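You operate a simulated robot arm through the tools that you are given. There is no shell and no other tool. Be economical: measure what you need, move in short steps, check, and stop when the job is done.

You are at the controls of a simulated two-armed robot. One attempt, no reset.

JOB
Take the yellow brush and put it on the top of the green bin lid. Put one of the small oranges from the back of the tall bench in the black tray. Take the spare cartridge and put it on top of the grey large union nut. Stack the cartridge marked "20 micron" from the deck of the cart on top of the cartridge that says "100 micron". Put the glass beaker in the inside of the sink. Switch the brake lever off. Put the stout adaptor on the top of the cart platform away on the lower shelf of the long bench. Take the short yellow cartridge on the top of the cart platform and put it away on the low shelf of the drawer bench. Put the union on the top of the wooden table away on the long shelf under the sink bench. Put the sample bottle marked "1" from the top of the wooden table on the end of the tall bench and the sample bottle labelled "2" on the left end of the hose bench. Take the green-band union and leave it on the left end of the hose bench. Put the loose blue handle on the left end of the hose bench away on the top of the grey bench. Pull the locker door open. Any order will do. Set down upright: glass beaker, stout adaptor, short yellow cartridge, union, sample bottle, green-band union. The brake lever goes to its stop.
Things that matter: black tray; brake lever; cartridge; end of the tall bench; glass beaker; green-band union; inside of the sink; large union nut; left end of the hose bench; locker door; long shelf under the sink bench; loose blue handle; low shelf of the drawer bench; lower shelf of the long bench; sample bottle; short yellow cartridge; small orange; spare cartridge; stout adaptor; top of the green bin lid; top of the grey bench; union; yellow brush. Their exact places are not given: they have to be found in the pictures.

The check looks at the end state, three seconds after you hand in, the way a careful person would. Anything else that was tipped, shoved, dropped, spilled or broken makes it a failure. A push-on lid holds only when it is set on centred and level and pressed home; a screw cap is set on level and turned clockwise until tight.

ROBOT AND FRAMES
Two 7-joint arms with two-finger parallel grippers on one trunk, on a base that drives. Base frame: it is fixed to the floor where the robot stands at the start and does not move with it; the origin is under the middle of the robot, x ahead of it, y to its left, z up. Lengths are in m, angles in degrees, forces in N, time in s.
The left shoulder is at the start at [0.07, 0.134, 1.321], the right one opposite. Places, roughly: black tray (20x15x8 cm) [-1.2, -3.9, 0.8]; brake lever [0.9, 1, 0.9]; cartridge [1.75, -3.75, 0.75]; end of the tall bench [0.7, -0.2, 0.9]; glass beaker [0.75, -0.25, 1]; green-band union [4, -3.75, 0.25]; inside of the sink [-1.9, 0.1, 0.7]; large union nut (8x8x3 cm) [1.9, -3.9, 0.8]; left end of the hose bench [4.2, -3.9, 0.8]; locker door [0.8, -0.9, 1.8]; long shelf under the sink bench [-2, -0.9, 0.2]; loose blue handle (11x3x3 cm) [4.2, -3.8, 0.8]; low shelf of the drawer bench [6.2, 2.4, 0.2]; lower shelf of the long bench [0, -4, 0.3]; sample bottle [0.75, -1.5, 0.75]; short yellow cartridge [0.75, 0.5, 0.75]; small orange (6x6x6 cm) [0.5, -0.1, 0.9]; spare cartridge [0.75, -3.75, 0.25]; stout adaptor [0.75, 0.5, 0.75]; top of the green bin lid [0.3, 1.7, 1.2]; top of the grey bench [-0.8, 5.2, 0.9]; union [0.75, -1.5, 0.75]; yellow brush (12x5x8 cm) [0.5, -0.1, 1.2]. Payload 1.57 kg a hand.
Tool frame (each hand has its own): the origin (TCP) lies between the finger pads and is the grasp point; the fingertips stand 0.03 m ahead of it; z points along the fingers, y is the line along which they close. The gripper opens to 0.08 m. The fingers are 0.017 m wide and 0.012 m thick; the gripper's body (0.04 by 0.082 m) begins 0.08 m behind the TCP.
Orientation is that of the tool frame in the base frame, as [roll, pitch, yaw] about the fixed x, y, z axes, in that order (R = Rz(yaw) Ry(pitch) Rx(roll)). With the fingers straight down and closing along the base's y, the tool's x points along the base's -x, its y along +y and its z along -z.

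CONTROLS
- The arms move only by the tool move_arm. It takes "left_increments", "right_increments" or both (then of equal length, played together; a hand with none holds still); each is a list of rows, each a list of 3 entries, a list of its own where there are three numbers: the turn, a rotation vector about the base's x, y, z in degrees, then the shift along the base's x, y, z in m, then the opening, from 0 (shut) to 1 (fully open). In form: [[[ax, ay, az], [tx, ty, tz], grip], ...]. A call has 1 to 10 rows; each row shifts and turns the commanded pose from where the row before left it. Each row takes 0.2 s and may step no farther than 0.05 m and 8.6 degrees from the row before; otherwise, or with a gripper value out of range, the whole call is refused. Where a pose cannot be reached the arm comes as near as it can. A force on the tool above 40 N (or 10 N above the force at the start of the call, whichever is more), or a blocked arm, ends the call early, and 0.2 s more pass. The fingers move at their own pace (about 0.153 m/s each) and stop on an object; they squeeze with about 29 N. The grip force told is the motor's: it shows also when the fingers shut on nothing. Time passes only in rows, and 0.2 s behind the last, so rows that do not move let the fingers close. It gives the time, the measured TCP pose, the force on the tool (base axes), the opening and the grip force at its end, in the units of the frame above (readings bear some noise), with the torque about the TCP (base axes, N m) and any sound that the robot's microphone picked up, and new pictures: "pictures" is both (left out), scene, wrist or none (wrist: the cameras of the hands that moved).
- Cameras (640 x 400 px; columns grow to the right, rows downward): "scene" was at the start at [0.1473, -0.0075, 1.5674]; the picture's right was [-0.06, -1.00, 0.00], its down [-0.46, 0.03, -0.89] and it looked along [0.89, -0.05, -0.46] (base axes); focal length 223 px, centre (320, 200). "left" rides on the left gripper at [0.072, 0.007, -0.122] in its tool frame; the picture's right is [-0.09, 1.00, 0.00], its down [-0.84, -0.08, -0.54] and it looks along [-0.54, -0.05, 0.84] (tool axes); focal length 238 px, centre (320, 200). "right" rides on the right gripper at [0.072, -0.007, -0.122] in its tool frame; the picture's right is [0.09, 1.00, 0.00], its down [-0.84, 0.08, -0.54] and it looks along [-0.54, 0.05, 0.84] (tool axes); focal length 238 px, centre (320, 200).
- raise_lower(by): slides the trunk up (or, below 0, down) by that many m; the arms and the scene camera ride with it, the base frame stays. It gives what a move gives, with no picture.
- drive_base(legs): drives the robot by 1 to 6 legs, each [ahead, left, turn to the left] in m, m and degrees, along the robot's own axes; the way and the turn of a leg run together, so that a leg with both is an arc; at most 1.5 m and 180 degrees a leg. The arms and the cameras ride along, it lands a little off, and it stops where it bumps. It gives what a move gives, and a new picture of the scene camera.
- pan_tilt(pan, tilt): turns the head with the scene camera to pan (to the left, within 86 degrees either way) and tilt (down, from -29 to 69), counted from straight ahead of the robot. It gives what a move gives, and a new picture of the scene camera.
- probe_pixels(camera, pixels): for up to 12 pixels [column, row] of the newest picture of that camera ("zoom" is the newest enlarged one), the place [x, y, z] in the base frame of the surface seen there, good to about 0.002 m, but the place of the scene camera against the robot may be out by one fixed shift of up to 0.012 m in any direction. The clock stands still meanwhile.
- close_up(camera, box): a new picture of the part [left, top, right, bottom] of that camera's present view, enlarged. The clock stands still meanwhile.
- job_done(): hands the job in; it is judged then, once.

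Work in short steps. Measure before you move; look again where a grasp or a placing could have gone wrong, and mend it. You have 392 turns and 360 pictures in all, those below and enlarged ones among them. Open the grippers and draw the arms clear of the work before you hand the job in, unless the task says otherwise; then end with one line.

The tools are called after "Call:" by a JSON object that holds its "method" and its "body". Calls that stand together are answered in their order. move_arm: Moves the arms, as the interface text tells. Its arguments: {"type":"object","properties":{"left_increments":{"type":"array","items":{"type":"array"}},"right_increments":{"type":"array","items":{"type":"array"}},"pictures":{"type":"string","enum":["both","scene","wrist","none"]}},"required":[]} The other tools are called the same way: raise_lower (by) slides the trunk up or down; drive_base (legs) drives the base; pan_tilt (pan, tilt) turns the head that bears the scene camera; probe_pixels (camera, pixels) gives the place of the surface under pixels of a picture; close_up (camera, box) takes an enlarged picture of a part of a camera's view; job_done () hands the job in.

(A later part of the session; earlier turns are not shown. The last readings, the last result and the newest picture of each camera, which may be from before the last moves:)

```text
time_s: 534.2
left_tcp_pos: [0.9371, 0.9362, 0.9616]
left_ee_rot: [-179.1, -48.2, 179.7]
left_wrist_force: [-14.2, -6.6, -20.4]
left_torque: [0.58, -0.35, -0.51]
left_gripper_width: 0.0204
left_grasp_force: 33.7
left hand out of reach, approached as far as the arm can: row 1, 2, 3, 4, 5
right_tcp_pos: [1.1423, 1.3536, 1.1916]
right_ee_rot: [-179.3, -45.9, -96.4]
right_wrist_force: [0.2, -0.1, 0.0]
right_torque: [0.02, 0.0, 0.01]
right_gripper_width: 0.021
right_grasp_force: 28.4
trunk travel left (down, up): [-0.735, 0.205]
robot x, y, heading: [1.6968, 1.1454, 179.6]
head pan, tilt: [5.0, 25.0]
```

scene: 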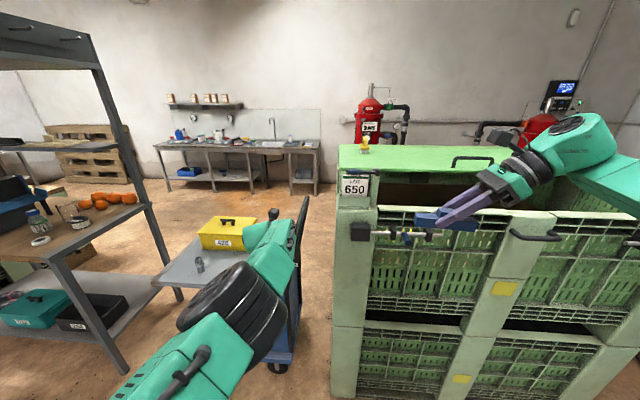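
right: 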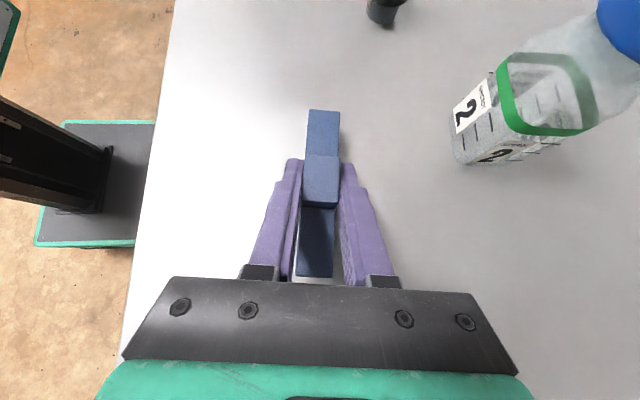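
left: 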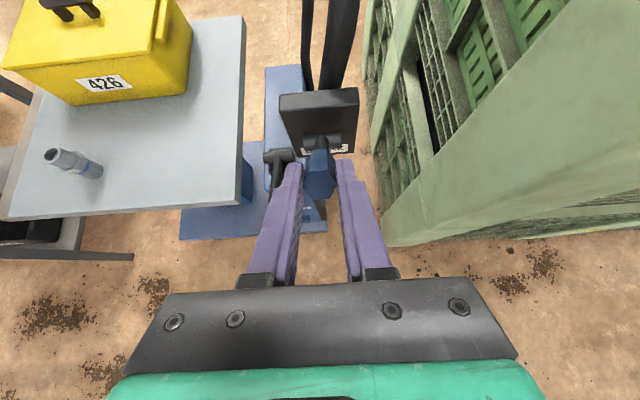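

The arm ran out of reach sideways. Open, and see whether the lever holds its angle.

Call:
{"method": "move_arm", "body": {"left_increments": [[[0, 0, 0], [0, 0, 0], 0.5], [[0, 0, 0], [0, 0, 0], 0.8], [[0, 0, 0], [0.03, 0.012, 0], 0.8], [[0, 0, 0], [0.04, 0.01, 0], 0.8]], "pictures": "wrist"}}

Call:
{"method": "probe_pixels", "body": {"camera": "left", "pixels": [[320, 100], [320, 130], [320, 150], [310, 90], [315, 165], [320, 60]]}}

```text
time_s: 535.2
left_tcp_pos: [0.9522, 0.9516, 0.9685]
left_ee_rot: [-179.0, -48.5, 179.1]
left_wrist_force: [-0.2, -0.6, -0.2]
left_torque: [0.02, 0.02, -0.01]
left_gripper_width: 0.064
left_grasp_force: 0.1
left hand out of reach, approached as far as the arm can: row 3, 4
right_tcp_pos: [1.1503, 1.3601, 1.1961]
right_ee_rot: [-179.9, -46.3, -96.1]
right_wrist_force: [0.0, 0.0, -1.8]
right_torque: [0.0, 0.0, 0.0]
right_gripper_width: 0.021
right_grasp_force: 28.9
trunk travel left (down, up): [-0.735, 0.205]
robot x, y, heading: [1.6979, 1.1466, 179.4]
head pan, tilt: [5.0, 25.0]
```

left: 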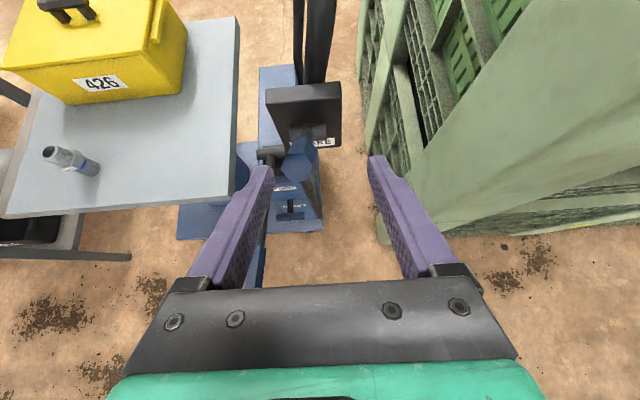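

```text
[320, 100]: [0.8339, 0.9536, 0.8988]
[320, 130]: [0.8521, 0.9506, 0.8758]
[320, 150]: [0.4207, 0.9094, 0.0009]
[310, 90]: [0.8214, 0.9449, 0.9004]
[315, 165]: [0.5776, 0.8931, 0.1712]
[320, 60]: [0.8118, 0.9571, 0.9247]
```

Probe the lever's grip in this view.

Call:
{"method": "close_up", "body": {"camera": "left", "box": [250, 70, 370, 220]}}

Call:
{"method": "probe_pixels", "body": {"camera": "left", "pixels": [[295, 175], [298, 160], [303, 148], [307, 142], [312, 138], [300, 180]]}}

```text
2.67 times, centred on (310, 145) of left
```

zoom: 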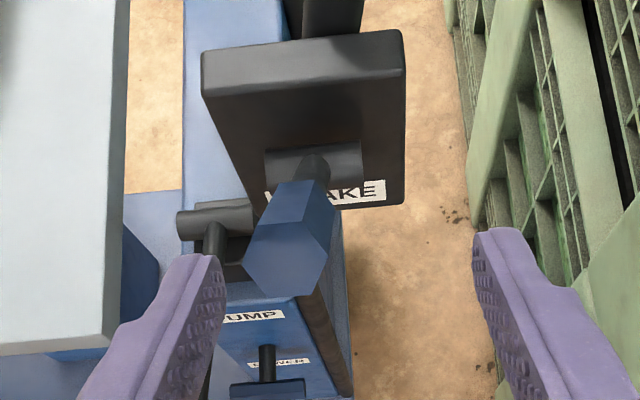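

```text
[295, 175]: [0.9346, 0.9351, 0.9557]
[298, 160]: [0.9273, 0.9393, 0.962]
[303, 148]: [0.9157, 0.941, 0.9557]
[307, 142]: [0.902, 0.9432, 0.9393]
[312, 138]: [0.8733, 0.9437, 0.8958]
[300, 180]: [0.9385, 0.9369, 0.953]
```

Check if the cart itself shifted: probe adaptor and box edges.

Call:
{"method": "probe_pixels", "body": {"camera": "left", "pixels": [[55, 153], [75, 162], [95, 172], [272, 110], [336, 105], [240, 40], [208, 210], [328, 135]]}}

```text
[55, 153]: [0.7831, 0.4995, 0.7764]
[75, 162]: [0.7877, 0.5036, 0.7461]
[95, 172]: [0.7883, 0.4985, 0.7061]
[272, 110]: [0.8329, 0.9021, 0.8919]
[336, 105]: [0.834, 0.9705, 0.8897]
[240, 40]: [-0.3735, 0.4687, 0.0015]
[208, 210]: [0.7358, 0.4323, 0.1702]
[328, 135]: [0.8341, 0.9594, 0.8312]
```

The cart was dragged ~2.5 cm in −y by that sideways pull; I'll move it back after. First back off, close the fingers and come under the lever to push it up without side force.

Call:
{"method": "drive_base", "body": {"legs": [[-0.09, 0, 0], [0, 0.0125, 0]]}}

Call:
{"method": "move_arm", "body": {"left_increments": [[[0, 0, 0], [0, 0, 0], 0.3], [[0, 0, 0], [0.02, 0, -0.01], 0], [[0, 0, 0], [0.02, 0, -0.01], 0], [[0, 0, 0], [0, 0, 0], 0]], "pictures": "wrist"}}

```text
time_s: 536.7
left_tcp_pos: [1.0425, 0.9421, 0.9686]
left_ee_rot: [-178.9, -48.4, 178.8]
left_wrist_force: [0.9, 0.5, -0.9]
left_torque: [-0.03, -0.01, 0.04]
left_gripper_width: 0.0641
left_grasp_force: 0.1
right_tcp_pos: [1.2409, 1.3506, 1.1942]
right_ee_rot: [-179.9, -46.3, -96.2]
right_wrist_force: [0.0, 1.0, -1.1]
right_torque: [-0.02, 0.01, 0.0]
right_gripper_width: 0.021
right_grasp_force: 28.8
trunk travel left (down, up): [-0.735, 0.205]
robot x, y, heading: [1.787, 1.1322, 179.4]
head pan, tilt: [5.0, 25.0]
```

scene: 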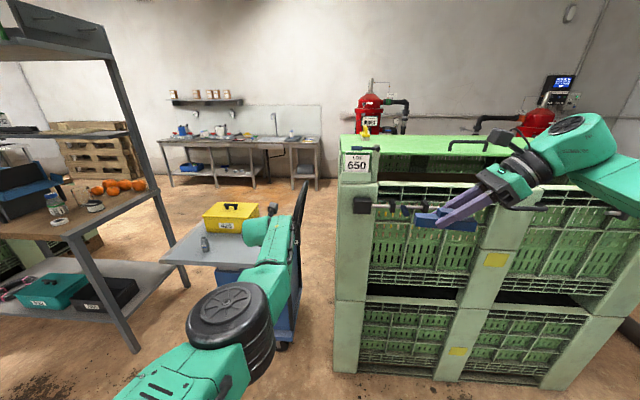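

```text
time_s: 537.7
left_tcp_pos: [1.0815, 0.9394, 0.9476]
left_ee_rot: [-179.0, -48.5, 178.9]
left_wrist_force: [0.3, 0.7, 0.5]
left_torque: [-0.02, 0.02, -0.01]
left_gripper_width: 0.0001
left_grasp_force: 21.5
left hand out of reach, approached as far as the arm can: row 2
right_tcp_pos: [1.2412, 1.3479, 1.1955]
right_ee_rot: [-179.9, -46.3, -96.2]
right_wrist_force: [-0.6, -0.1, -0.6]
right_torque: [-0.04, -0.01, 0.02]
right_gripper_width: 0.0209
right_grasp_force: 29.4
trunk travel left (down, up): [-0.735, 0.205]
robot x, y, heading: [1.7883, 1.1321, 179.2]
head pan, tilt: [5.0, 25.0]
```

left: 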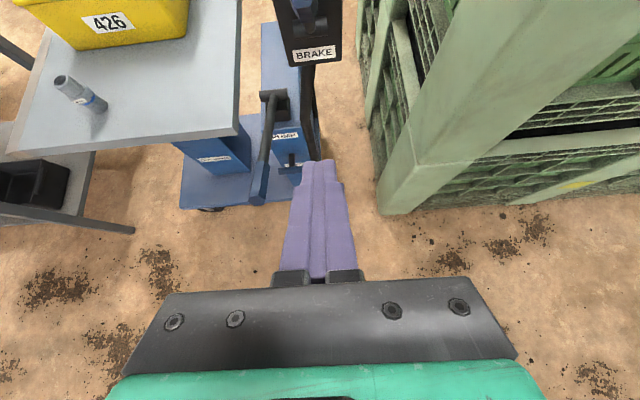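

Aligned in y. Lower 0.032 and advance 0.15 so the closed fingers slide under the raised lever.

Call:
{"method": "raise_lower", "body": {"by": -0.032}}

Call:
{"method": "drive_base", "body": {"legs": [[0.15, 0, 0]]}}

Call:
{"method": "close_up", "body": {"camera": "left", "box": [160, 40, 480, 240]}}

```text
time_s: 538.4
left_tcp_pos: [1.0812, 0.9398, 0.9169]
left_ee_rot: [-178.9, -48.6, 179.1]
left_wrist_force: [0.1, -0.3, 0.7]
left_torque: [0.01, 0.0, 0.0]
left_gripper_width: 0.0
left_grasp_force: 21.7
right_tcp_pos: [1.2424, 1.347, 1.1636]
right_ee_rot: [180.0, -46.3, -96.2]
right_wrist_force: [-0.4, 0.0, -0.6]
right_torque: [0.0, 0.01, 0.02]
right_gripper_width: 0.0209
right_grasp_force: 28.9
trunk travel left (down, up): [-0.703, 0.237]
robot x, y, heading: [1.7929, 1.1339, 179.3]
head pan, tilt: [5.0, 25.0]
```

```text
time_s: 539.8
left_tcp_pos: [0.9357, 0.9415, 0.9174]
left_ee_rot: [-179.0, -48.6, 178.9]
left_wrist_force: [-0.1, 0.2, 0.0]
left_torque: [0.01, 0.03, -0.01]
left_gripper_width: 0.0
left_grasp_force: 21.6
right_tcp_pos: [1.0979, 1.3479, 1.1642]
right_ee_rot: [179.9, -46.3, -96.1]
right_wrist_force: [1.1, -0.9, -0.2]
right_torque: [0.01, 0.02, -0.02]
right_gripper_width: 0.0211
right_grasp_force: 29.2
trunk travel left (down, up): [-0.703, 0.237]
robot x, y, heading: [1.6392, 1.135, 179.4]
head pan, tilt: [5.0, 25.0]
```

scene: 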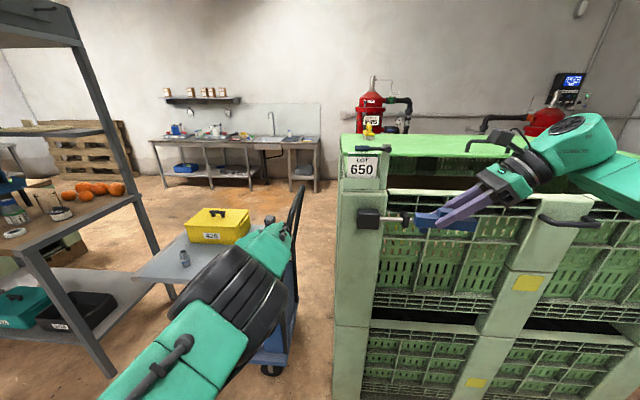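

```text
2.00 times, centred on (320, 140) of left
```

zoom: 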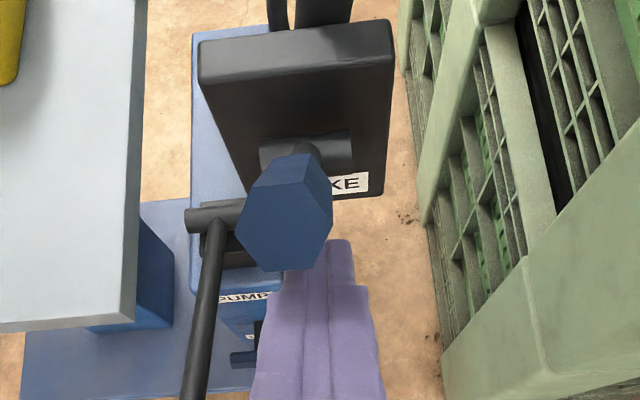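

Shift 8 mm left for centring and raise to push the lever up.

Call:
{"method": "drive_base", "body": {"legs": [[0, 0.008, 0]]}}

Call:
{"method": "raise_lower", "body": {"by": 0.03}}

Call:
{"method": "raise_lower", "body": {"by": 0.02}}

Call:
{"method": "close_up", "body": {"camera": "left", "box": [160, 40, 480, 240]}}

```text
time_s: 540.5
left_tcp_pos: [0.9341, 0.9354, 0.9172]
left_ee_rot: [-179.0, -48.5, 178.9]
left_wrist_force: [-0.9, 0.5, -0.1]
left_torque: [-0.03, -0.01, -0.05]
left_gripper_width: 0.0001
left_grasp_force: 21.5
right_tcp_pos: [1.0955, 1.3423, 1.1621]
right_ee_rot: [-180.0, -46.4, -96.3]
right_wrist_force: [0.4, 0.7, -0.5]
right_torque: [0.0, -0.01, -0.01]
right_gripper_width: 0.0209
right_grasp_force: 29.1
trunk travel left (down, up): [-0.703, 0.237]
robot x, y, heading: [1.6408, 1.1269, 179.4]
head pan, tilt: [5.0, 25.0]
```

scene: 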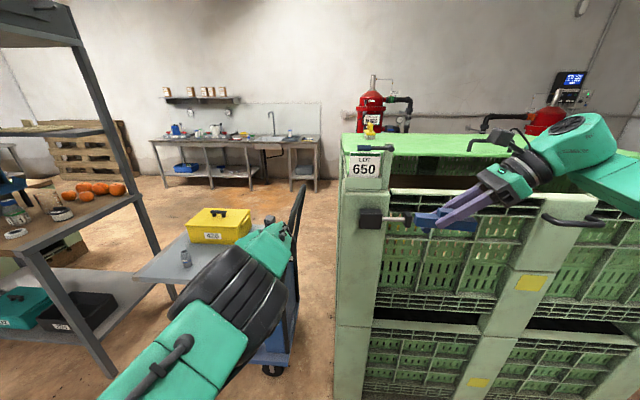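

```text
time_s: 541.3
left_tcp_pos: [0.935, 0.9327, 0.9467]
left_ee_rot: [-179.0, -48.4, 179.0]
left_wrist_force: [0.4, -0.2, -0.4]
left_torque: [0.0, -0.02, 0.0]
left_gripper_width: 0.0
left_grasp_force: 21.6
right_tcp_pos: [1.0945, 1.3415, 1.1941]
right_ee_rot: [-180.0, -46.2, -96.2]
right_wrist_force: [0.1, -0.3, -0.6]
right_torque: [0.01, -0.03, 0.04]
right_gripper_width: 0.0209
right_grasp_force: 29.1
trunk travel left (down, up): [-0.733, 0.207]
robot x, y, heading: [1.6428, 1.1256, 179.3]
head pan, tilt: [5.0, 25.0]
```

```text
time_s: 542.0
left_tcp_pos: [0.9343, 0.9335, 0.9667]
left_ee_rot: [-179.0, -48.5, 178.9]
left_wrist_force: [0.3, 0.1, 0.1]
left_torque: [-0.01, 0.01, -0.02]
left_gripper_width: 0.0
left_grasp_force: 20.9
right_tcp_pos: [1.0962, 1.3416, 1.214]
right_ee_rot: [-179.9, -46.3, -96.3]
right_wrist_force: [0.1, -0.1, -1.4]
right_torque: [0.0, 0.05, -0.02]
right_gripper_width: 0.0205
right_grasp_force: 28.9
trunk travel left (down, up): [-0.753, 0.187]
robot x, y, heading: [1.6398, 1.1253, 179.3]
head pan, tilt: [5.0, 25.0]
```

```text
2.00 times, centred on (320, 140) of left
```

zoom: 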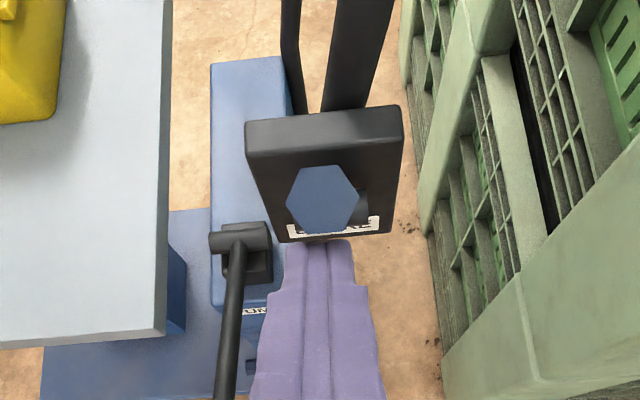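

The lever is now ~62° (seen end-on). Keep pushing: forward and up.

Call:
{"method": "drive_base", "body": {"legs": [[0.025, 0, 0]]}}

Call:
{"method": "raise_lower", "body": {"by": 0.02}}

Call:
{"method": "drive_base", "body": {"legs": [[0.025, 0, 0]]}}

Call:
{"method": "close_up", "body": {"camera": "left", "box": [160, 40, 480, 240]}}

```text
time_s: 542.8
left_tcp_pos: [0.9142, 0.9345, 0.9684]
left_ee_rot: [-179.1, -48.9, 179.0]
left_wrist_force: [1.0, 0.7, -0.3]
left_torque: [-0.01, 0.03, 0.01]
left_gripper_width: 0.0
left_grasp_force: 21.4
right_tcp_pos: [1.0757, 1.3414, 1.2168]
right_ee_rot: [179.5, -46.3, -96.0]
right_wrist_force: [0.3, -0.2, 0.7]
right_torque: [0.02, 0.02, -0.04]
right_gripper_width: 0.0209
right_grasp_force: 28.9
trunk travel left (down, up): [-0.753, 0.187]
robot x, y, heading: [1.6164, 1.1258, 179.5]
head pan, tilt: [5.0, 25.0]
```

scene: 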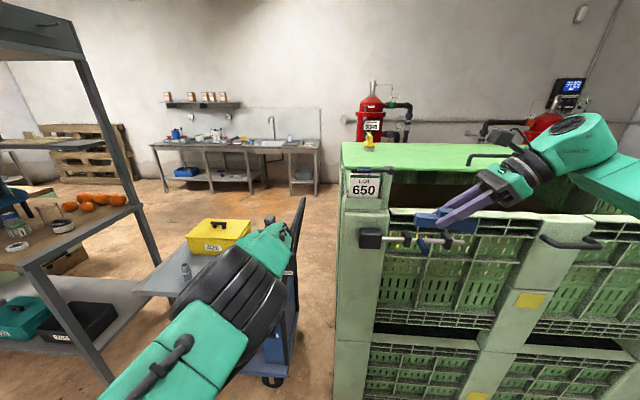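

```text
time_s: 543.4
left_tcp_pos: [0.9115, 0.9332, 0.9867]
left_ee_rot: [-179.0, -48.6, 179.0]
left_wrist_force: [0.2, -0.4, 0.6]
left_torque: [0.02, 0.02, 0.03]
left_gripper_width: 0.0002
left_grasp_force: 21.3
right_tcp_pos: [1.0714, 1.3409, 1.2343]
right_ee_rot: [180.0, -46.4, -96.1]
right_wrist_force: [0.2, 0.5, -0.9]
right_torque: [-0.03, -0.02, 0.0]
right_gripper_width: 0.0211
right_grasp_force: 29.0
trunk travel left (down, up): [-0.773, 0.167]
robot x, y, heading: [1.6192, 1.127, 179.5]
head pan, tilt: [5.0, 25.0]
```

```text
time_s: 544.2
left_tcp_pos: [0.8861, 0.9338, 0.987]
left_ee_rot: [-179.0, -48.5, 179.1]
left_wrist_force: [9.3, -0.7, -1.2]
left_torque: [0.09, -0.16, 0.0]
left_gripper_width: 0.0
left_grasp_force: 21.3
right_tcp_pos: [1.0482, 1.3411, 1.2353]
right_ee_rot: [179.8, -46.3, -96.2]
right_wrist_force: [1.0, 0.0, -0.6]
right_torque: [0.01, 0.0, -0.03]
right_gripper_width: 0.0209
right_grasp_force: 29.2
trunk travel left (down, up): [-0.773, 0.167]
robot x, y, heading: [1.5896, 1.1267, 179.5]
head pan, tilt: [5.0, 25.0]
```

scene: 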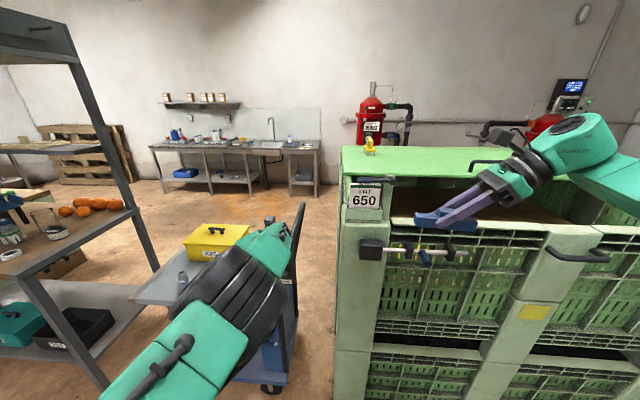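

```text
2.00 times, centred on (320, 140) of left
```

zoom: 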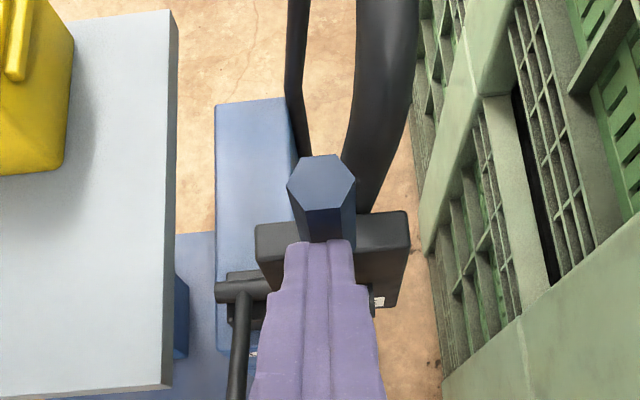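

Resistance of 9 N now. Probe the grip end to get the lever angle and the box to see if the cart is moving.

Call:
{"method": "probe_pixels", "body": {"camera": "zoom", "pixels": [[320, 180], [322, 225], [290, 225], [400, 225], [265, 250], [330, 160]]}}

```text
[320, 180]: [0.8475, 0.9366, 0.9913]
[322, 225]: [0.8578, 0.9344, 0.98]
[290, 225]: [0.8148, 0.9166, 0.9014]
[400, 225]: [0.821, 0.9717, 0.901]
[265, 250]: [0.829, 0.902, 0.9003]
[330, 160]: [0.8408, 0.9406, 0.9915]
```

Lever is about vertical (tip [0.8475,·,0.991] over hub x≈0.85). Push 1 cm more to confirm the stop.

Call:
{"method": "drive_base", "body": {"legs": [[0.012, 0, 0]]}}

Call:
{"method": "close_up", "body": {"camera": "left", "box": [160, 40, 480, 240]}}

Call:
{"method": "probe_pixels", "body": {"camera": "zoom", "pixels": [[320, 180], [265, 250], [400, 225], [330, 160], [322, 230]]}}

```text
time_s: 545.2
left_tcp_pos: [0.8868, 0.9339, 0.9842]
left_ee_rot: [-179.3, -47.6, 179.1]
left_wrist_force: [23.5, 1.9, 8.8]
left_torque: [0.02, -0.06, -0.02]
left_gripper_width: 0.0002
left_grasp_force: 21.4
right_tcp_pos: [1.0429, 1.3418, 1.2381]
right_ee_rot: [179.4, -46.4, -95.7]
right_wrist_force: [-1.0, 0.5, -0.6]
right_torque: [-0.02, 0.01, -0.01]
right_gripper_width: 0.0209
right_grasp_force: 28.8
trunk travel left (down, up): [-0.773, 0.167]
robot x, y, heading: [1.5804, 1.1288, 179.5]
head pan, tilt: [5.0, 25.0]
stopped in leg 1: the force on the tool passed its limit at 42 N (the readings are from after the stop); the commanded pose is now the measured one
```

scene: 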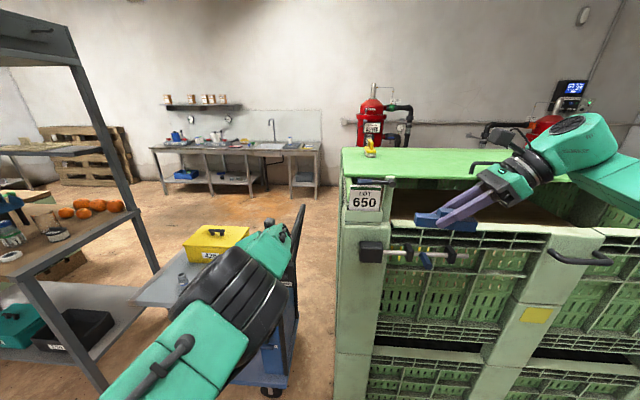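

```text
2.00 times, centred on (320, 140) of left
```

zoom: 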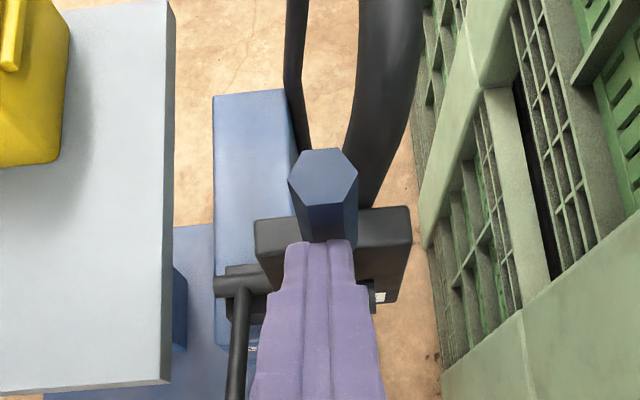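

```text
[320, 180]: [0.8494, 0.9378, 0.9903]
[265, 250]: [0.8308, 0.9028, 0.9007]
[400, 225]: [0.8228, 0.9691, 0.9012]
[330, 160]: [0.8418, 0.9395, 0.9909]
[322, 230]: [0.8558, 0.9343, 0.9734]
```

The stop is firm (42 N): the lever is at its upper stop, i.e. off. Now I gently move the cart back 2.5 cm in +y: bring the closed fingers beside the box's −y face.

Call:
{"method": "drive_base", "body": {"legs": [[-0.12, 0, 0], [0, 0.054, 0]]}}

Call:
{"method": "raise_lower", "body": {"by": -0.095}}

Call:
{"method": "close_up", "body": {"camera": "left", "box": [160, 0, 480, 200]}}

Call:
{"method": "probe_pixels", "body": {"camera": "zoom", "pixels": [[320, 60], [340, 60], [360, 60], [380, 100], [400, 40], [300, 150], [420, 100], [440, 60]]}}

```text
time_s: 547.0
left_tcp_pos: [0.9961, 0.8825, 0.98]
left_ee_rot: [-178.8, -47.3, 178.9]
left_wrist_force: [-0.8, -0.2, 0.4]
left_torque: [0.03, 0.01, 0.05]
left_gripper_width: 0.0
left_grasp_force: 21.7
right_tcp_pos: [1.1518, 1.2921, 1.2317]
right_ee_rot: [-179.8, -46.6, -96.2]
right_wrist_force: [0.2, 0.4, -0.9]
right_torque: [-0.04, -0.03, 0.02]
right_gripper_width: 0.0211
right_grasp_force: 29.0
trunk travel left (down, up): [-0.773, 0.167]
robot x, y, heading: [1.699, 1.0725, 179.5]
head pan, tilt: [5.0, 25.0]
```

scene: 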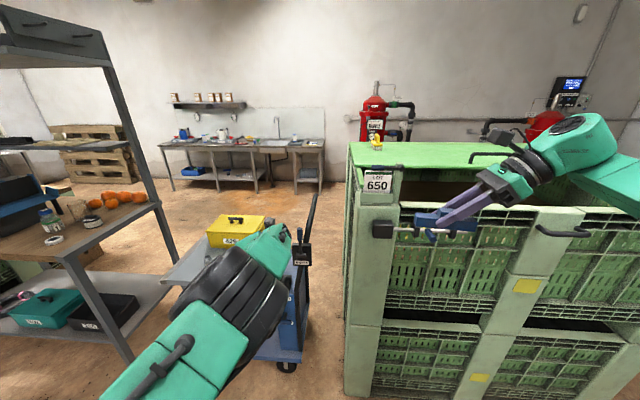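

```text
time_s: 548.2
left_tcp_pos: [0.9984, 0.8775, 0.8844]
left_ee_rot: [-179.4, -47.4, 179.4]
left_wrist_force: [-0.2, 0.1, 0.3]
left_torque: [-0.03, 0.02, 0.03]
left_gripper_width: 0.0
left_grasp_force: 21.3
right_tcp_pos: [1.1542, 1.2864, 1.1387]
right_ee_rot: [-180.0, -46.3, -96.1]
right_wrist_force: [0.4, 0.0, -0.2]
right_torque: [0.03, 0.04, 0.01]
right_gripper_width: 0.0212
right_grasp_force: 29.1
trunk travel left (down, up): [-0.678, 0.262]
robot x, y, heading: [1.6995, 1.0713, 179.6]
head pan, tilt: [5.0, 25.0]
```

```text
2.00 times, centred on (320, 100) of left
```

zoom: 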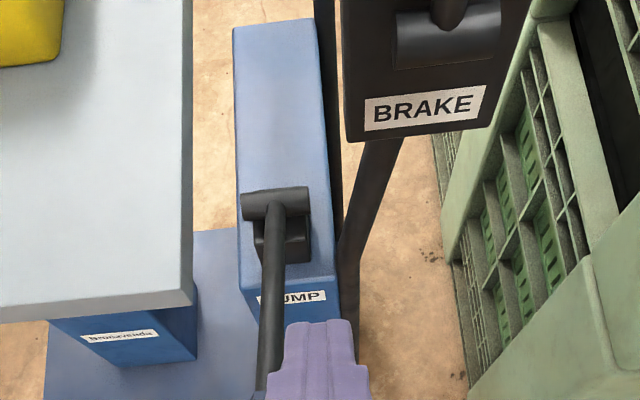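

```text
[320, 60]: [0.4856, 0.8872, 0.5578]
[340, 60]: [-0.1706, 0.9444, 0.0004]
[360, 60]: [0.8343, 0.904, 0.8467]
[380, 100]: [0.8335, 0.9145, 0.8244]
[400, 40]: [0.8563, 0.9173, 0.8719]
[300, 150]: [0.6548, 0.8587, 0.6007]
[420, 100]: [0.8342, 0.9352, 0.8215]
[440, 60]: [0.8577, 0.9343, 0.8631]
```

Box label centre moved from y≈0.9605 to 0.938 (−0.0225). Advance beside the box and push right.

Call:
{"method": "drive_base", "body": {"legs": [[0.148, 0, 0]]}}

Call:
{"method": "drive_base", "body": {"legs": [[0, -0.02, 0]]}}

Call:
{"method": "close_up", "body": {"camera": "left", "box": [160, 40, 480, 240]}}

```text
time_s: 549.6
left_tcp_pos: [0.8502, 0.8795, 0.8862]
left_ee_rot: [-179.2, -47.5, 179.2]
left_wrist_force: [-0.9, -0.4, 0.3]
left_torque: [0.01, 0.01, -0.02]
left_gripper_width: 0.0
left_grasp_force: 21.7
right_tcp_pos: [1.0072, 1.2885, 1.1405]
right_ee_rot: [180.0, -46.4, -96.1]
right_wrist_force: [0.3, -0.2, -0.4]
right_torque: [0.01, -0.02, 0.02]
right_gripper_width: 0.0209
right_grasp_force: 28.6
trunk travel left (down, up): [-0.678, 0.262]
robot x, y, heading: [1.5521, 1.0716, 179.5]
head pan, tilt: [5.0, 25.0]
```

scene: 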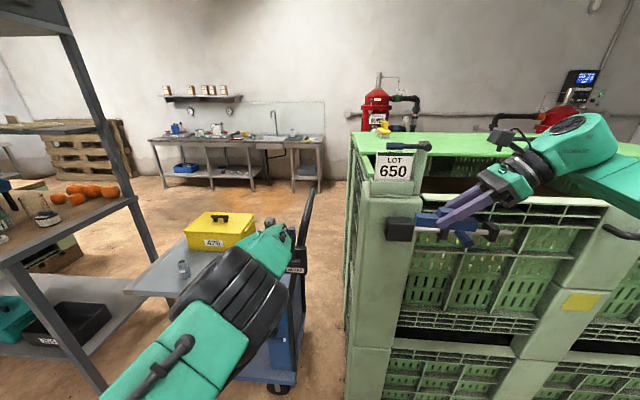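

```text
time_s: 550.4
left_tcp_pos: [0.8509, 0.9024, 0.8856]
left_ee_rot: [-179.4, -47.4, 179.1]
left_wrist_force: [0.9, -0.2, 0.2]
left_torque: [0.02, -0.02, 0.0]
left_gripper_width: 0.0
left_grasp_force: 21.2
right_tcp_pos: [1.0079, 1.3091, 1.1393]
right_ee_rot: [180.0, -46.3, -96.2]
right_wrist_force: [-0.1, 0.1, -0.6]
right_torque: [0.02, 0.02, -0.03]
right_gripper_width: 0.021
right_grasp_force: 28.8
trunk travel left (down, up): [-0.678, 0.262]
robot x, y, heading: [1.5522, 1.0969, 179.7]
head pan, tilt: [5.0, 25.0]
```

scene: 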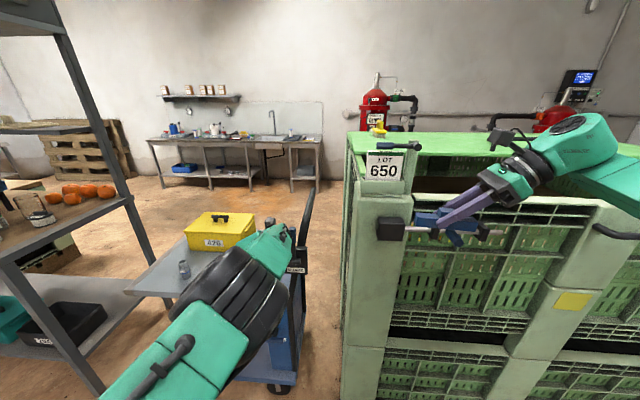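

```text
2.00 times, centred on (320, 140) of left
```

zoom: 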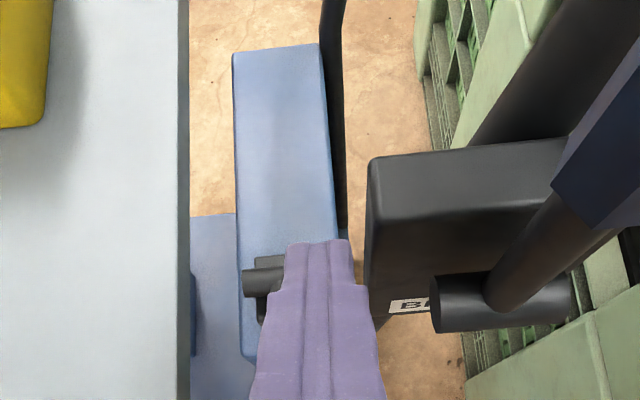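

Not yet in contact. Push another 2 cm right.

Call:
{"method": "drive_base", "body": {"legs": [[0, -0.02, 0]]}}

Call:
{"method": "close_up", "body": {"camera": "left", "box": [160, 40, 480, 240]}}

Call:
{"method": "probe_pixels", "body": {"camera": "zoom", "pixels": [[380, 200], [400, 160], [500, 160], [430, 200], [470, 290], [405, 305], [372, 220]]}}

```text
time_s: 551.2
left_tcp_pos: [0.8491, 0.91, 0.8828]
left_ee_rot: [-179.7, -47.4, 179.9]
left_wrist_force: [-2.6, -36.2, -1.8]
left_torque: [-0.19, 0.01, 0.59]
left_gripper_width: 0.0002
left_grasp_force: 21.4
right_tcp_pos: [1.0056, 1.3188, 1.1396]
right_ee_rot: [-180.0, -45.9, -96.1]
right_wrist_force: [0.4, -0.1, -0.5]
right_torque: [-0.05, 0.01, -0.01]
right_gripper_width: 0.021
right_grasp_force: 29.0
trunk travel left (down, up): [-0.678, 0.262]
robot x, y, heading: [1.5529, 1.1104, 179.6]
head pan, tilt: [5.0, 25.0]
```

scene: 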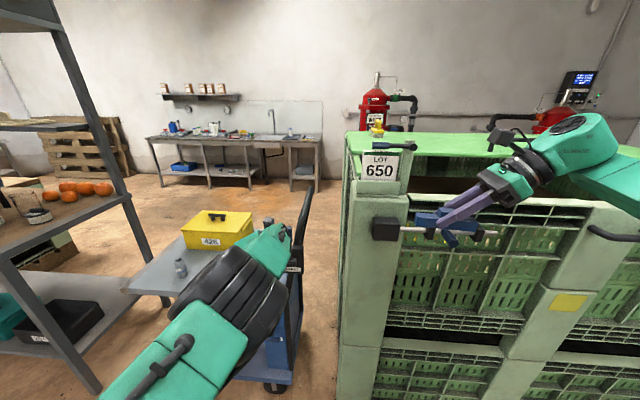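

```text
2.00 times, centred on (320, 140) of left
```

zoom: 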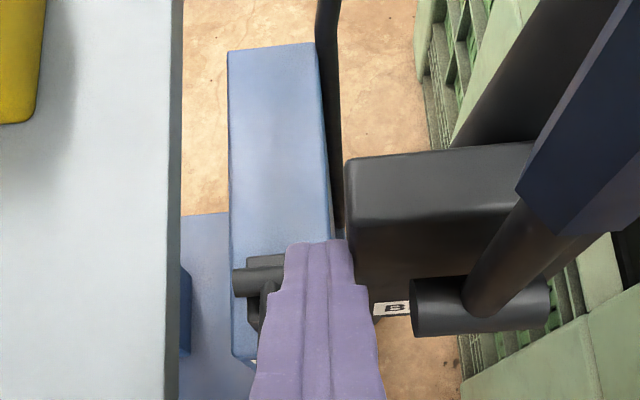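

```text
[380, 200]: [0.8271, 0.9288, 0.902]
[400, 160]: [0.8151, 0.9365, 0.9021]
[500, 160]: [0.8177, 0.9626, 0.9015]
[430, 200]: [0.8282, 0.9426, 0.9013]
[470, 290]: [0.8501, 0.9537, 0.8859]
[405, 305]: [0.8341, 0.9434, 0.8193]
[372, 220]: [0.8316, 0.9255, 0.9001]
```

The box edge is back within ~5 mm of its first place. Release the pressure: strafe left, back off, raise.

Call:
{"method": "drive_base", "body": {"legs": [[0, 0.035, 0], [-0.3, 0, 0]]}}

Call:
{"method": "raise_lower", "body": {"by": 0.1}}

Call:
{"method": "close_up", "body": {"camera": "scene", "box": [200, 170, 400, 320]}}

Call:
{"method": "close_up", "body": {"camera": "left", "box": [160, 0, 480, 200]}}

```text
time_s: 553.7
left_tcp_pos: [1.1484, 0.8818, 0.8846]
left_ee_rot: [-179.0, -47.4, 179.1]
left_wrist_force: [-0.6, 0.5, 0.1]
left_torque: [0.02, 0.01, 0.02]
left_gripper_width: 0.0001
left_grasp_force: 20.9
right_tcp_pos: [1.3067, 1.2929, 1.139]
right_ee_rot: [-179.9, -46.3, -96.3]
right_wrist_force: [-0.4, -0.2, -0.6]
right_torque: [0.01, -0.03, -0.04]
right_gripper_width: 0.0208
right_grasp_force: 29.0
trunk travel left (down, up): [-0.678, 0.262]
robot x, y, heading: [1.8528, 1.0757, 179.4]
head pan, tilt: [5.0, 25.0]
```

scene: 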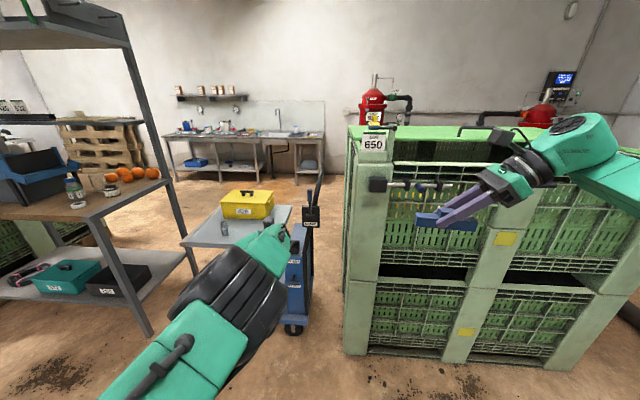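

```text
time_s: 555.0
left_tcp_pos: [1.1502, 0.8804, 0.9853]
left_ee_rot: [-179.1, -47.4, 179.1]
left_wrist_force: [0.2, -0.9, -0.5]
left_torque: [-0.02, -0.02, -0.02]
left_gripper_width: 0.0002
left_grasp_force: 21.4
right_tcp_pos: [1.3068, 1.2918, 1.2385]
right_ee_rot: [-179.9, -46.3, -96.2]
right_wrist_force: [-0.2, 0.8, 0.0]
right_torque: [0.0, 0.01, -0.01]
right_gripper_width: 0.0208
right_grasp_force: 28.4
trunk travel left (down, up): [-0.778, 0.162]
robot x, y, heading: [1.8507, 1.0736, 179.6]
head pan, tilt: [5.0, 25.0]
```

```text
2.67 times, centred on (300, 245) of scene
```

zoom: 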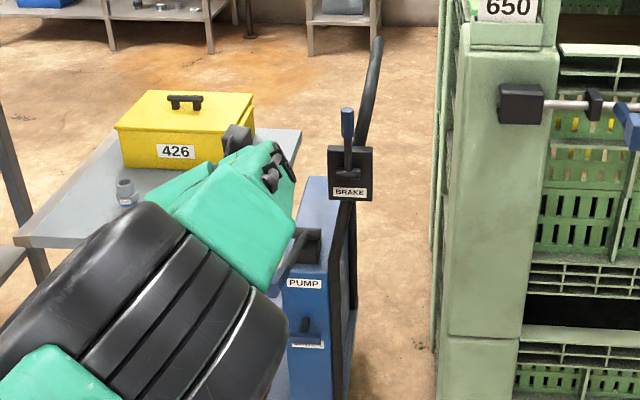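

```text
2.00 times, centred on (320, 100) of left
```

zoom: 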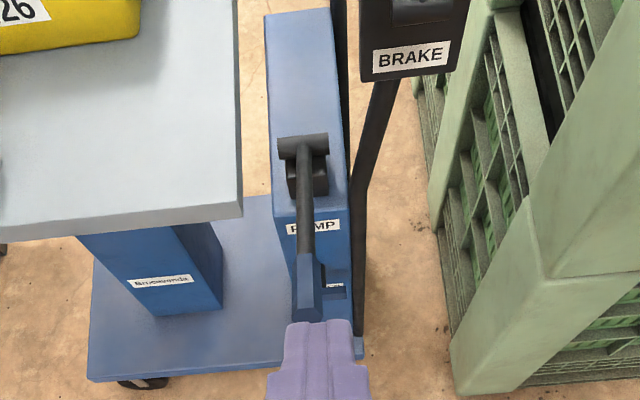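

Lever stands vertical. Quick check of the box position, then on to the adaptor/beaker stage.

Call:
{"method": "probe_pixels", "body": {"camera": "zoom", "pixels": [[375, 60], [447, 52], [362, 60], [410, 58]]}}

```text
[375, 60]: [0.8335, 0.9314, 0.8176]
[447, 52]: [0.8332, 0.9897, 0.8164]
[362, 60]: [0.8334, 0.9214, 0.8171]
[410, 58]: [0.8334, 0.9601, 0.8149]
```

The box is exactly back (label centre y 0.960). Now the locker: strafe left in front of it and look up.

Call:
{"method": "drive_base", "body": {"legs": [[0, 1.2, 0], [0, 0.55, 0]]}}

Call:
{"method": "pan_tilt", "body": {"pan": 5, "tilt": -15}}

```text
time_s: 564.0
left_tcp_pos: [1.1165, -0.8834, 0.9861]
left_ee_rot: [-179.1, -47.4, 178.9]
left_wrist_force: [0.8, 1.5, -0.4]
left_torque: [0.0, 0.0, 0.01]
left_gripper_width: 0.0
left_grasp_force: 21.4
right_tcp_pos: [1.2764, -0.4721, 1.2374]
right_ee_rot: [180.0, -46.3, -96.7]
right_wrist_force: [0.4, 0.4, -0.4]
right_torque: [-0.01, 0.03, 0.0]
right_gripper_width: 0.0211
right_grasp_force: 28.9
trunk travel left (down, up): [-0.778, 0.162]
robot x, y, heading: [1.8151, -0.696, 178.9]
head pan, tilt: [5.0, 25.0]
```

scene: 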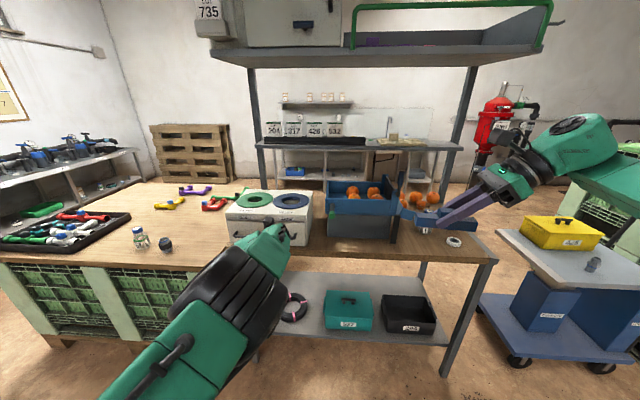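

```text
time_s: 565.0
left_tcp_pos: [1.116, -0.8835, 0.9856]
left_ee_rot: [-179.0, -47.3, 178.8]
left_wrist_force: [-0.8, -0.3, -0.2]
left_torque: [-0.02, -0.02, 0.02]
left_gripper_width: 0.0001
left_grasp_force: 21.3
right_tcp_pos: [1.2753, -0.4729, 1.2396]
right_ee_rot: [-179.9, -46.3, -96.8]
right_wrist_force: [0.1, 0.3, 0.0]
right_torque: [0.01, -0.03, 0.0]
right_gripper_width: 0.0207
right_grasp_force: 29.4
trunk travel left (down, up): [-0.778, 0.162]
robot x, y, heading: [1.821, -0.6908, 179.0]
head pan, tilt: [5.0, -15.0]
```

scene: 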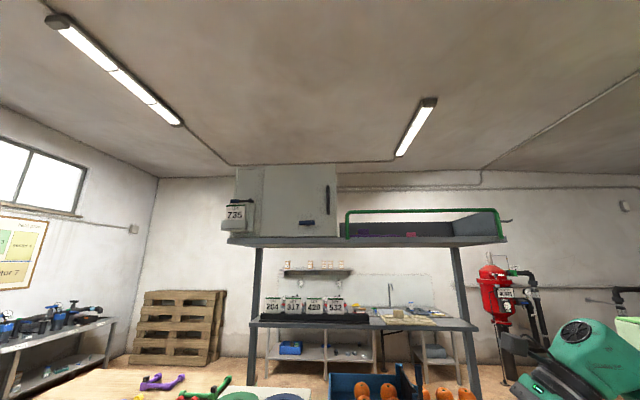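

Locker door with vertical handle at (327,197) and a small latch at (306,222). Enlarge and probe.

Call:
{"method": "close_up", "body": {"camera": "scene", "box": [215, 155, 355, 245]}}

Call:
{"method": "probe_pixels", "body": {"camera": "zoom", "pixels": [[512, 140], [512, 200], [512, 240], [412, 307], [220, 100], [540, 100], [540, 340], [205, 300], [300, 200], [480, 200], [560, 250], [110, 100]]}}

```text
4.44 times, centred on (285, 200) of scene
```

zoom: 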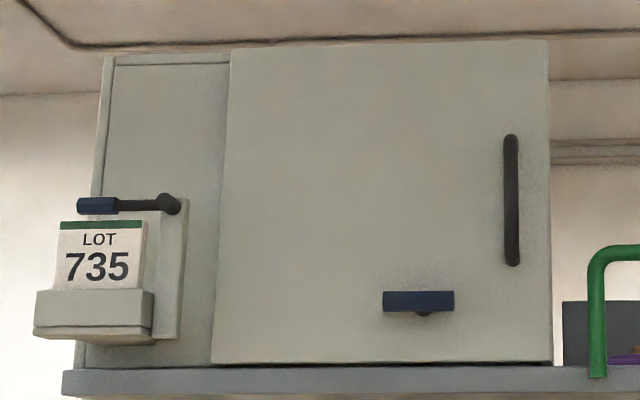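

```text
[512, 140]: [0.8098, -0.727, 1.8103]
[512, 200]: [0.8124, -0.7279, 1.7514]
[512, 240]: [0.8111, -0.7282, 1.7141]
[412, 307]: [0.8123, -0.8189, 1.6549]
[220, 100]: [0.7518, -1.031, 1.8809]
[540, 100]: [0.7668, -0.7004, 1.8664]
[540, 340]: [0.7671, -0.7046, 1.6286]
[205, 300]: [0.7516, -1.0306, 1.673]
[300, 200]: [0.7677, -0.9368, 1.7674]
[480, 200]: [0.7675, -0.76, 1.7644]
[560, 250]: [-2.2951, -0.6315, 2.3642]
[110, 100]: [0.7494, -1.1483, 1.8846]
```

Door face x 0.767, hinge side y −1.03, handle a vertical bar at [0.811,−0.728, z 1.69–1.82]. Raise the trunk fully and pitch the left hand to horizontal while lifting.

Call:
{"method": "raise_lower", "body": {"by": 0.155}}

Call:
{"method": "move_arm", "body": {"left_increments": [[[0, 7.2, 0], [0.01, 0, 0.04], 1], [[0, 7.2, 0], [0.01, 0, 0.04], 1], [[0, 7.2, 0], [0.01, 0, 0.04], 1], [[0, 7.2, 0], [0, 0, 0.04], 1], [[0, 7.2, 0], [0, 0, 0.045], 1], [[0, 7.2, 0], [0, 0, 0.045], 1], [[0, 0, 0], [0, 0, 0.045], 1], [[0, 0, 0], [0, 0, 0.045], 1], [[0, 0, 0], [0, 0, 0.045], 1], [[0, 0, 0], [0, 0, 0.045], 1]], "pictures": "both"}}

```text
time_s: 566.8
left_tcp_pos: [1.1156, -0.8853, 1.1395]
left_ee_rot: [-179.1, -47.5, 178.8]
left_wrist_force: [-0.5, 0.6, 0.1]
left_torque: [0.01, -0.02, -0.03]
left_gripper_width: 0.0001
left_grasp_force: 21.5
right_tcp_pos: [1.2751, -0.4728, 1.3942]
right_ee_rot: [-179.9, -46.2, -96.7]
right_wrist_force: [0.0, 0.5, 0.3]
right_torque: [-0.02, -0.01, 0.0]
right_gripper_width: 0.0207
right_grasp_force: 28.8
trunk travel left (down, up): [-0.933, 0.007]
robot x, y, heading: [1.821, -0.6945, 179.1]
head pan, tilt: [5.0, -15.0]
```

```text
time_s: 569.0
left_tcp_pos: [1.1393, -0.9054, 1.5714]
left_ee_rot: [12.7, -89.1, -12.4]
left_wrist_force: [0.2, -0.6, -0.2]
left_torque: [-0.01, -0.01, -0.02]
left_gripper_width: 0.0801
left_grasp_force: 0.1
left hand out of reach, approached as far as the arm can: row 1, 2, 3
right_tcp_pos: [1.2768, -0.4718, 1.3961]
right_ee_rot: [-180.0, -46.3, -96.6]
right_wrist_force: [0.0, -0.6, -0.9]
right_torque: [0.0, -0.02, -0.02]
right_gripper_width: 0.0207
right_grasp_force: 28.9
trunk travel left (down, up): [-0.933, 0.007]
robot x, y, heading: [1.817, -0.694, 179.0]
head pan, tilt: [5.0, -15.0]
```

scene: 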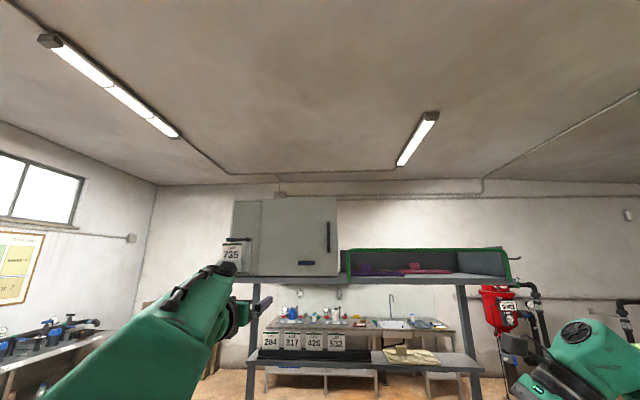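
left: 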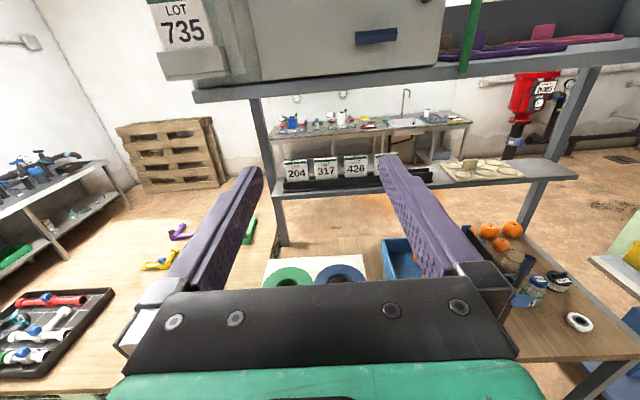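

Hand is horizontal at z 1.57. Raise 0.15 more and strafe right 0.178 to line up with the handle.

Call:
{"method": "move_arm", "body": {"left_increments": [[[0, 0, 0], [0, 0, 0.04], 1], [[0, 0, 0], [0, 0, 0.04], 1], [[0, 0, 0], [0, 0, 0.04], 1], [[0, 0, 0], [0, 0, 0.04], 1]], "pictures": "none"}}

Call:
{"method": "drive_base", "body": {"legs": [[0, -0.178, 0]]}}

Call:
{"method": "close_up", "body": {"camera": "left", "box": [0, 0, 640, 400]}}

```text
time_s: 570.0
left_tcp_pos: [1.1441, -0.9, 1.7163]
left_ee_rot: [-61.3, -89.1, 61.2]
left_wrist_force: [0.7, -0.7, 0.1]
left_torque: [0.03, -0.02, 0.0]
left_gripper_width: 0.0799
left_grasp_force: 0.2
left hand out of reach, approached as far as the arm can: row 4
right_tcp_pos: [1.2744, -0.473, 1.3946]
right_ee_rot: [-179.9, -46.3, -96.7]
right_wrist_force: [-0.1, -0.3, -1.2]
right_torque: [0.0, 0.02, 0.02]
right_gripper_width: 0.0208
right_grasp_force: 29.4
trunk travel left (down, up): [-0.933, 0.007]
robot x, y, heading: [1.8195, -0.6942, 179.0]
head pan, tilt: [5.0, -15.0]
```

```text
time_s: 571.5
left_tcp_pos: [1.1477, -0.7303, 1.7186]
left_ee_rot: [-39.7, -89.1, 40.0]
left_wrist_force: [-0.3, -0.1, -0.1]
left_torque: [0.04, -0.03, 0.02]
left_gripper_width: 0.0799
left_grasp_force: 0.0
right_tcp_pos: [1.2788, -0.3012, 1.3939]
right_ee_rot: [-179.9, -46.1, -96.6]
right_wrist_force: [0.7, -1.0, 0.2]
right_torque: [0.02, 0.0, 0.01]
right_gripper_width: 0.0211
right_grasp_force: 29.4
trunk travel left (down, up): [-0.933, 0.007]
robot x, y, heading: [1.8198, -0.5178, 179.2]
head pan, tilt: [5.0, -15.0]
```

scene: 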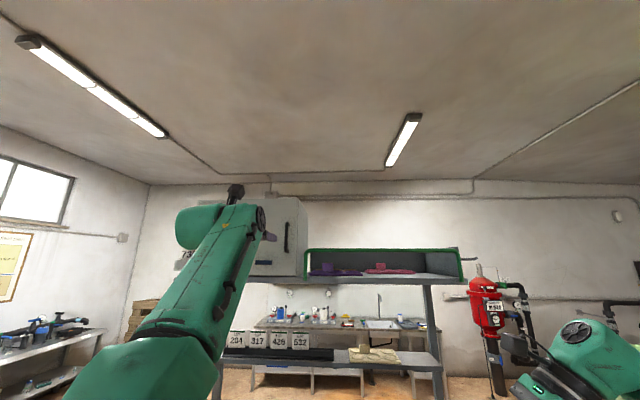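

```text
1.00 times, centred on (320, 200) of left (not enlarged: the box is as wide or as high as the picture)
```

zoom: 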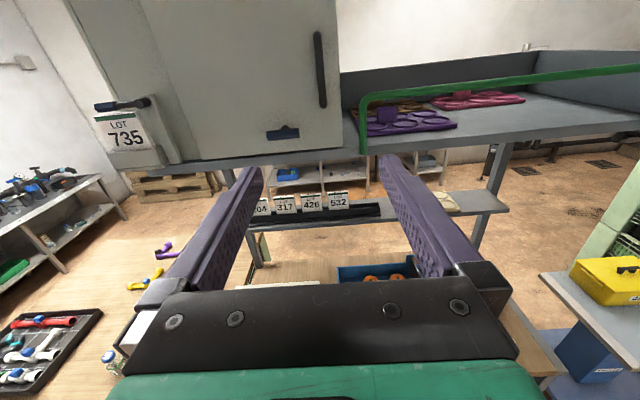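

Handle at (321,70) in the wrist view, straight ahead. Probe it.

Call:
{"method": "probe_pixels", "body": {"camera": "zoom", "pixels": [[318, 38], [321, 70], [323, 103], [285, 133], [335, 150], [170, 40], [360, 150], [362, 105]]}}

```text
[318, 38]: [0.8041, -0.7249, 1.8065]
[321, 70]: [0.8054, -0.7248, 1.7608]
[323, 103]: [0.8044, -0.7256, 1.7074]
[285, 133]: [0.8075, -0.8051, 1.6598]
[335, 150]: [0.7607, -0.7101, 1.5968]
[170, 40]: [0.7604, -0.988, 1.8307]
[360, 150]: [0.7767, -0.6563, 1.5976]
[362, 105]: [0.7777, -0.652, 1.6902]
```

Handle centre ≈[0.797,-0.725]; a green rail post stands at y −0.655, so narrow the opening to 0.048 and drive forward 0.345.

Call:
{"method": "move_arm", "body": {"left_increments": [[[0, 0, 0], [0, 0.004, 0.005], 0.6], [[0, 0, 0], [0, 0, 0.005], 0.6]], "pictures": "none"}}

Call:
{"method": "drive_base", "body": {"legs": [[0.27, 0, 0]]}}

Call:
{"method": "close_up", "body": {"camera": "left", "box": [160, 0, 480, 200]}}

```text
time_s: 572.1
left_tcp_pos: [1.1531, -0.724, 1.7244]
left_ee_rot: [-43.6, -88.8, 43.7]
left_wrist_force: [-0.2, -0.7, -0.2]
left_torque: [0.0, 0.0, -0.03]
left_gripper_width: 0.0481
left_grasp_force: 0.2
left hand out of reach, approached as far as the arm can: row 1, 2
right_tcp_pos: [1.2791, -0.2993, 1.3943]
right_ee_rot: [180.0, -46.3, -96.6]
right_wrist_force: [-0.4, -1.0, -0.3]
right_torque: [0.01, 0.01, 0.01]
right_gripper_width: 0.0208
right_grasp_force: 28.9
trunk travel left (down, up): [-0.933, 0.007]
robot x, y, heading: [1.8271, -0.5165, 179.1]
head pan, tilt: [5.0, -15.0]
```

```text
time_s: 574.0
left_tcp_pos: [0.8925, -0.7169, 1.7272]
left_ee_rot: [-39.6, -88.7, 39.4]
left_wrist_force: [0.3, 0.2, -0.1]
left_torque: [0.02, -0.04, 0.03]
left_gripper_width: 0.0481
left_grasp_force: 0.0
right_tcp_pos: [1.0173, -0.2918, 1.396]
right_ee_rot: [179.6, -46.3, -96.5]
right_wrist_force: [0.6, -0.5, -0.2]
right_torque: [0.0, 0.05, -0.08]
right_gripper_width: 0.021
right_grasp_force: 28.6
trunk travel left (down, up): [-0.933, 0.007]
robot x, y, heading: [1.5569, -0.5138, 178.7]
head pan, tilt: [5.0, -15.0]
```

scene: 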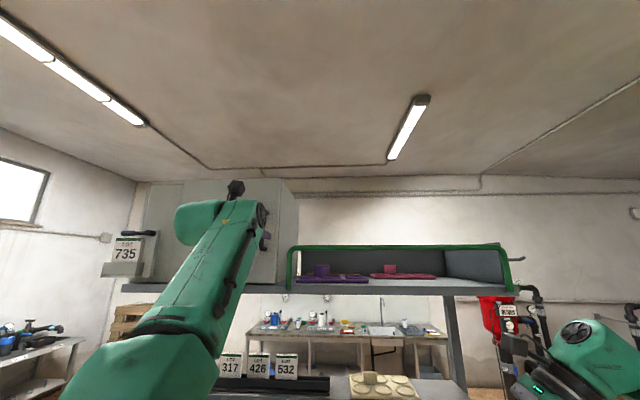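

```text
2.00 times, centred on (320, 100) of left
```

zoom: 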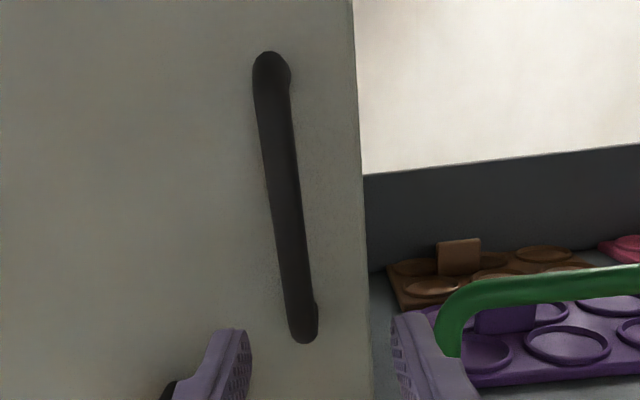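

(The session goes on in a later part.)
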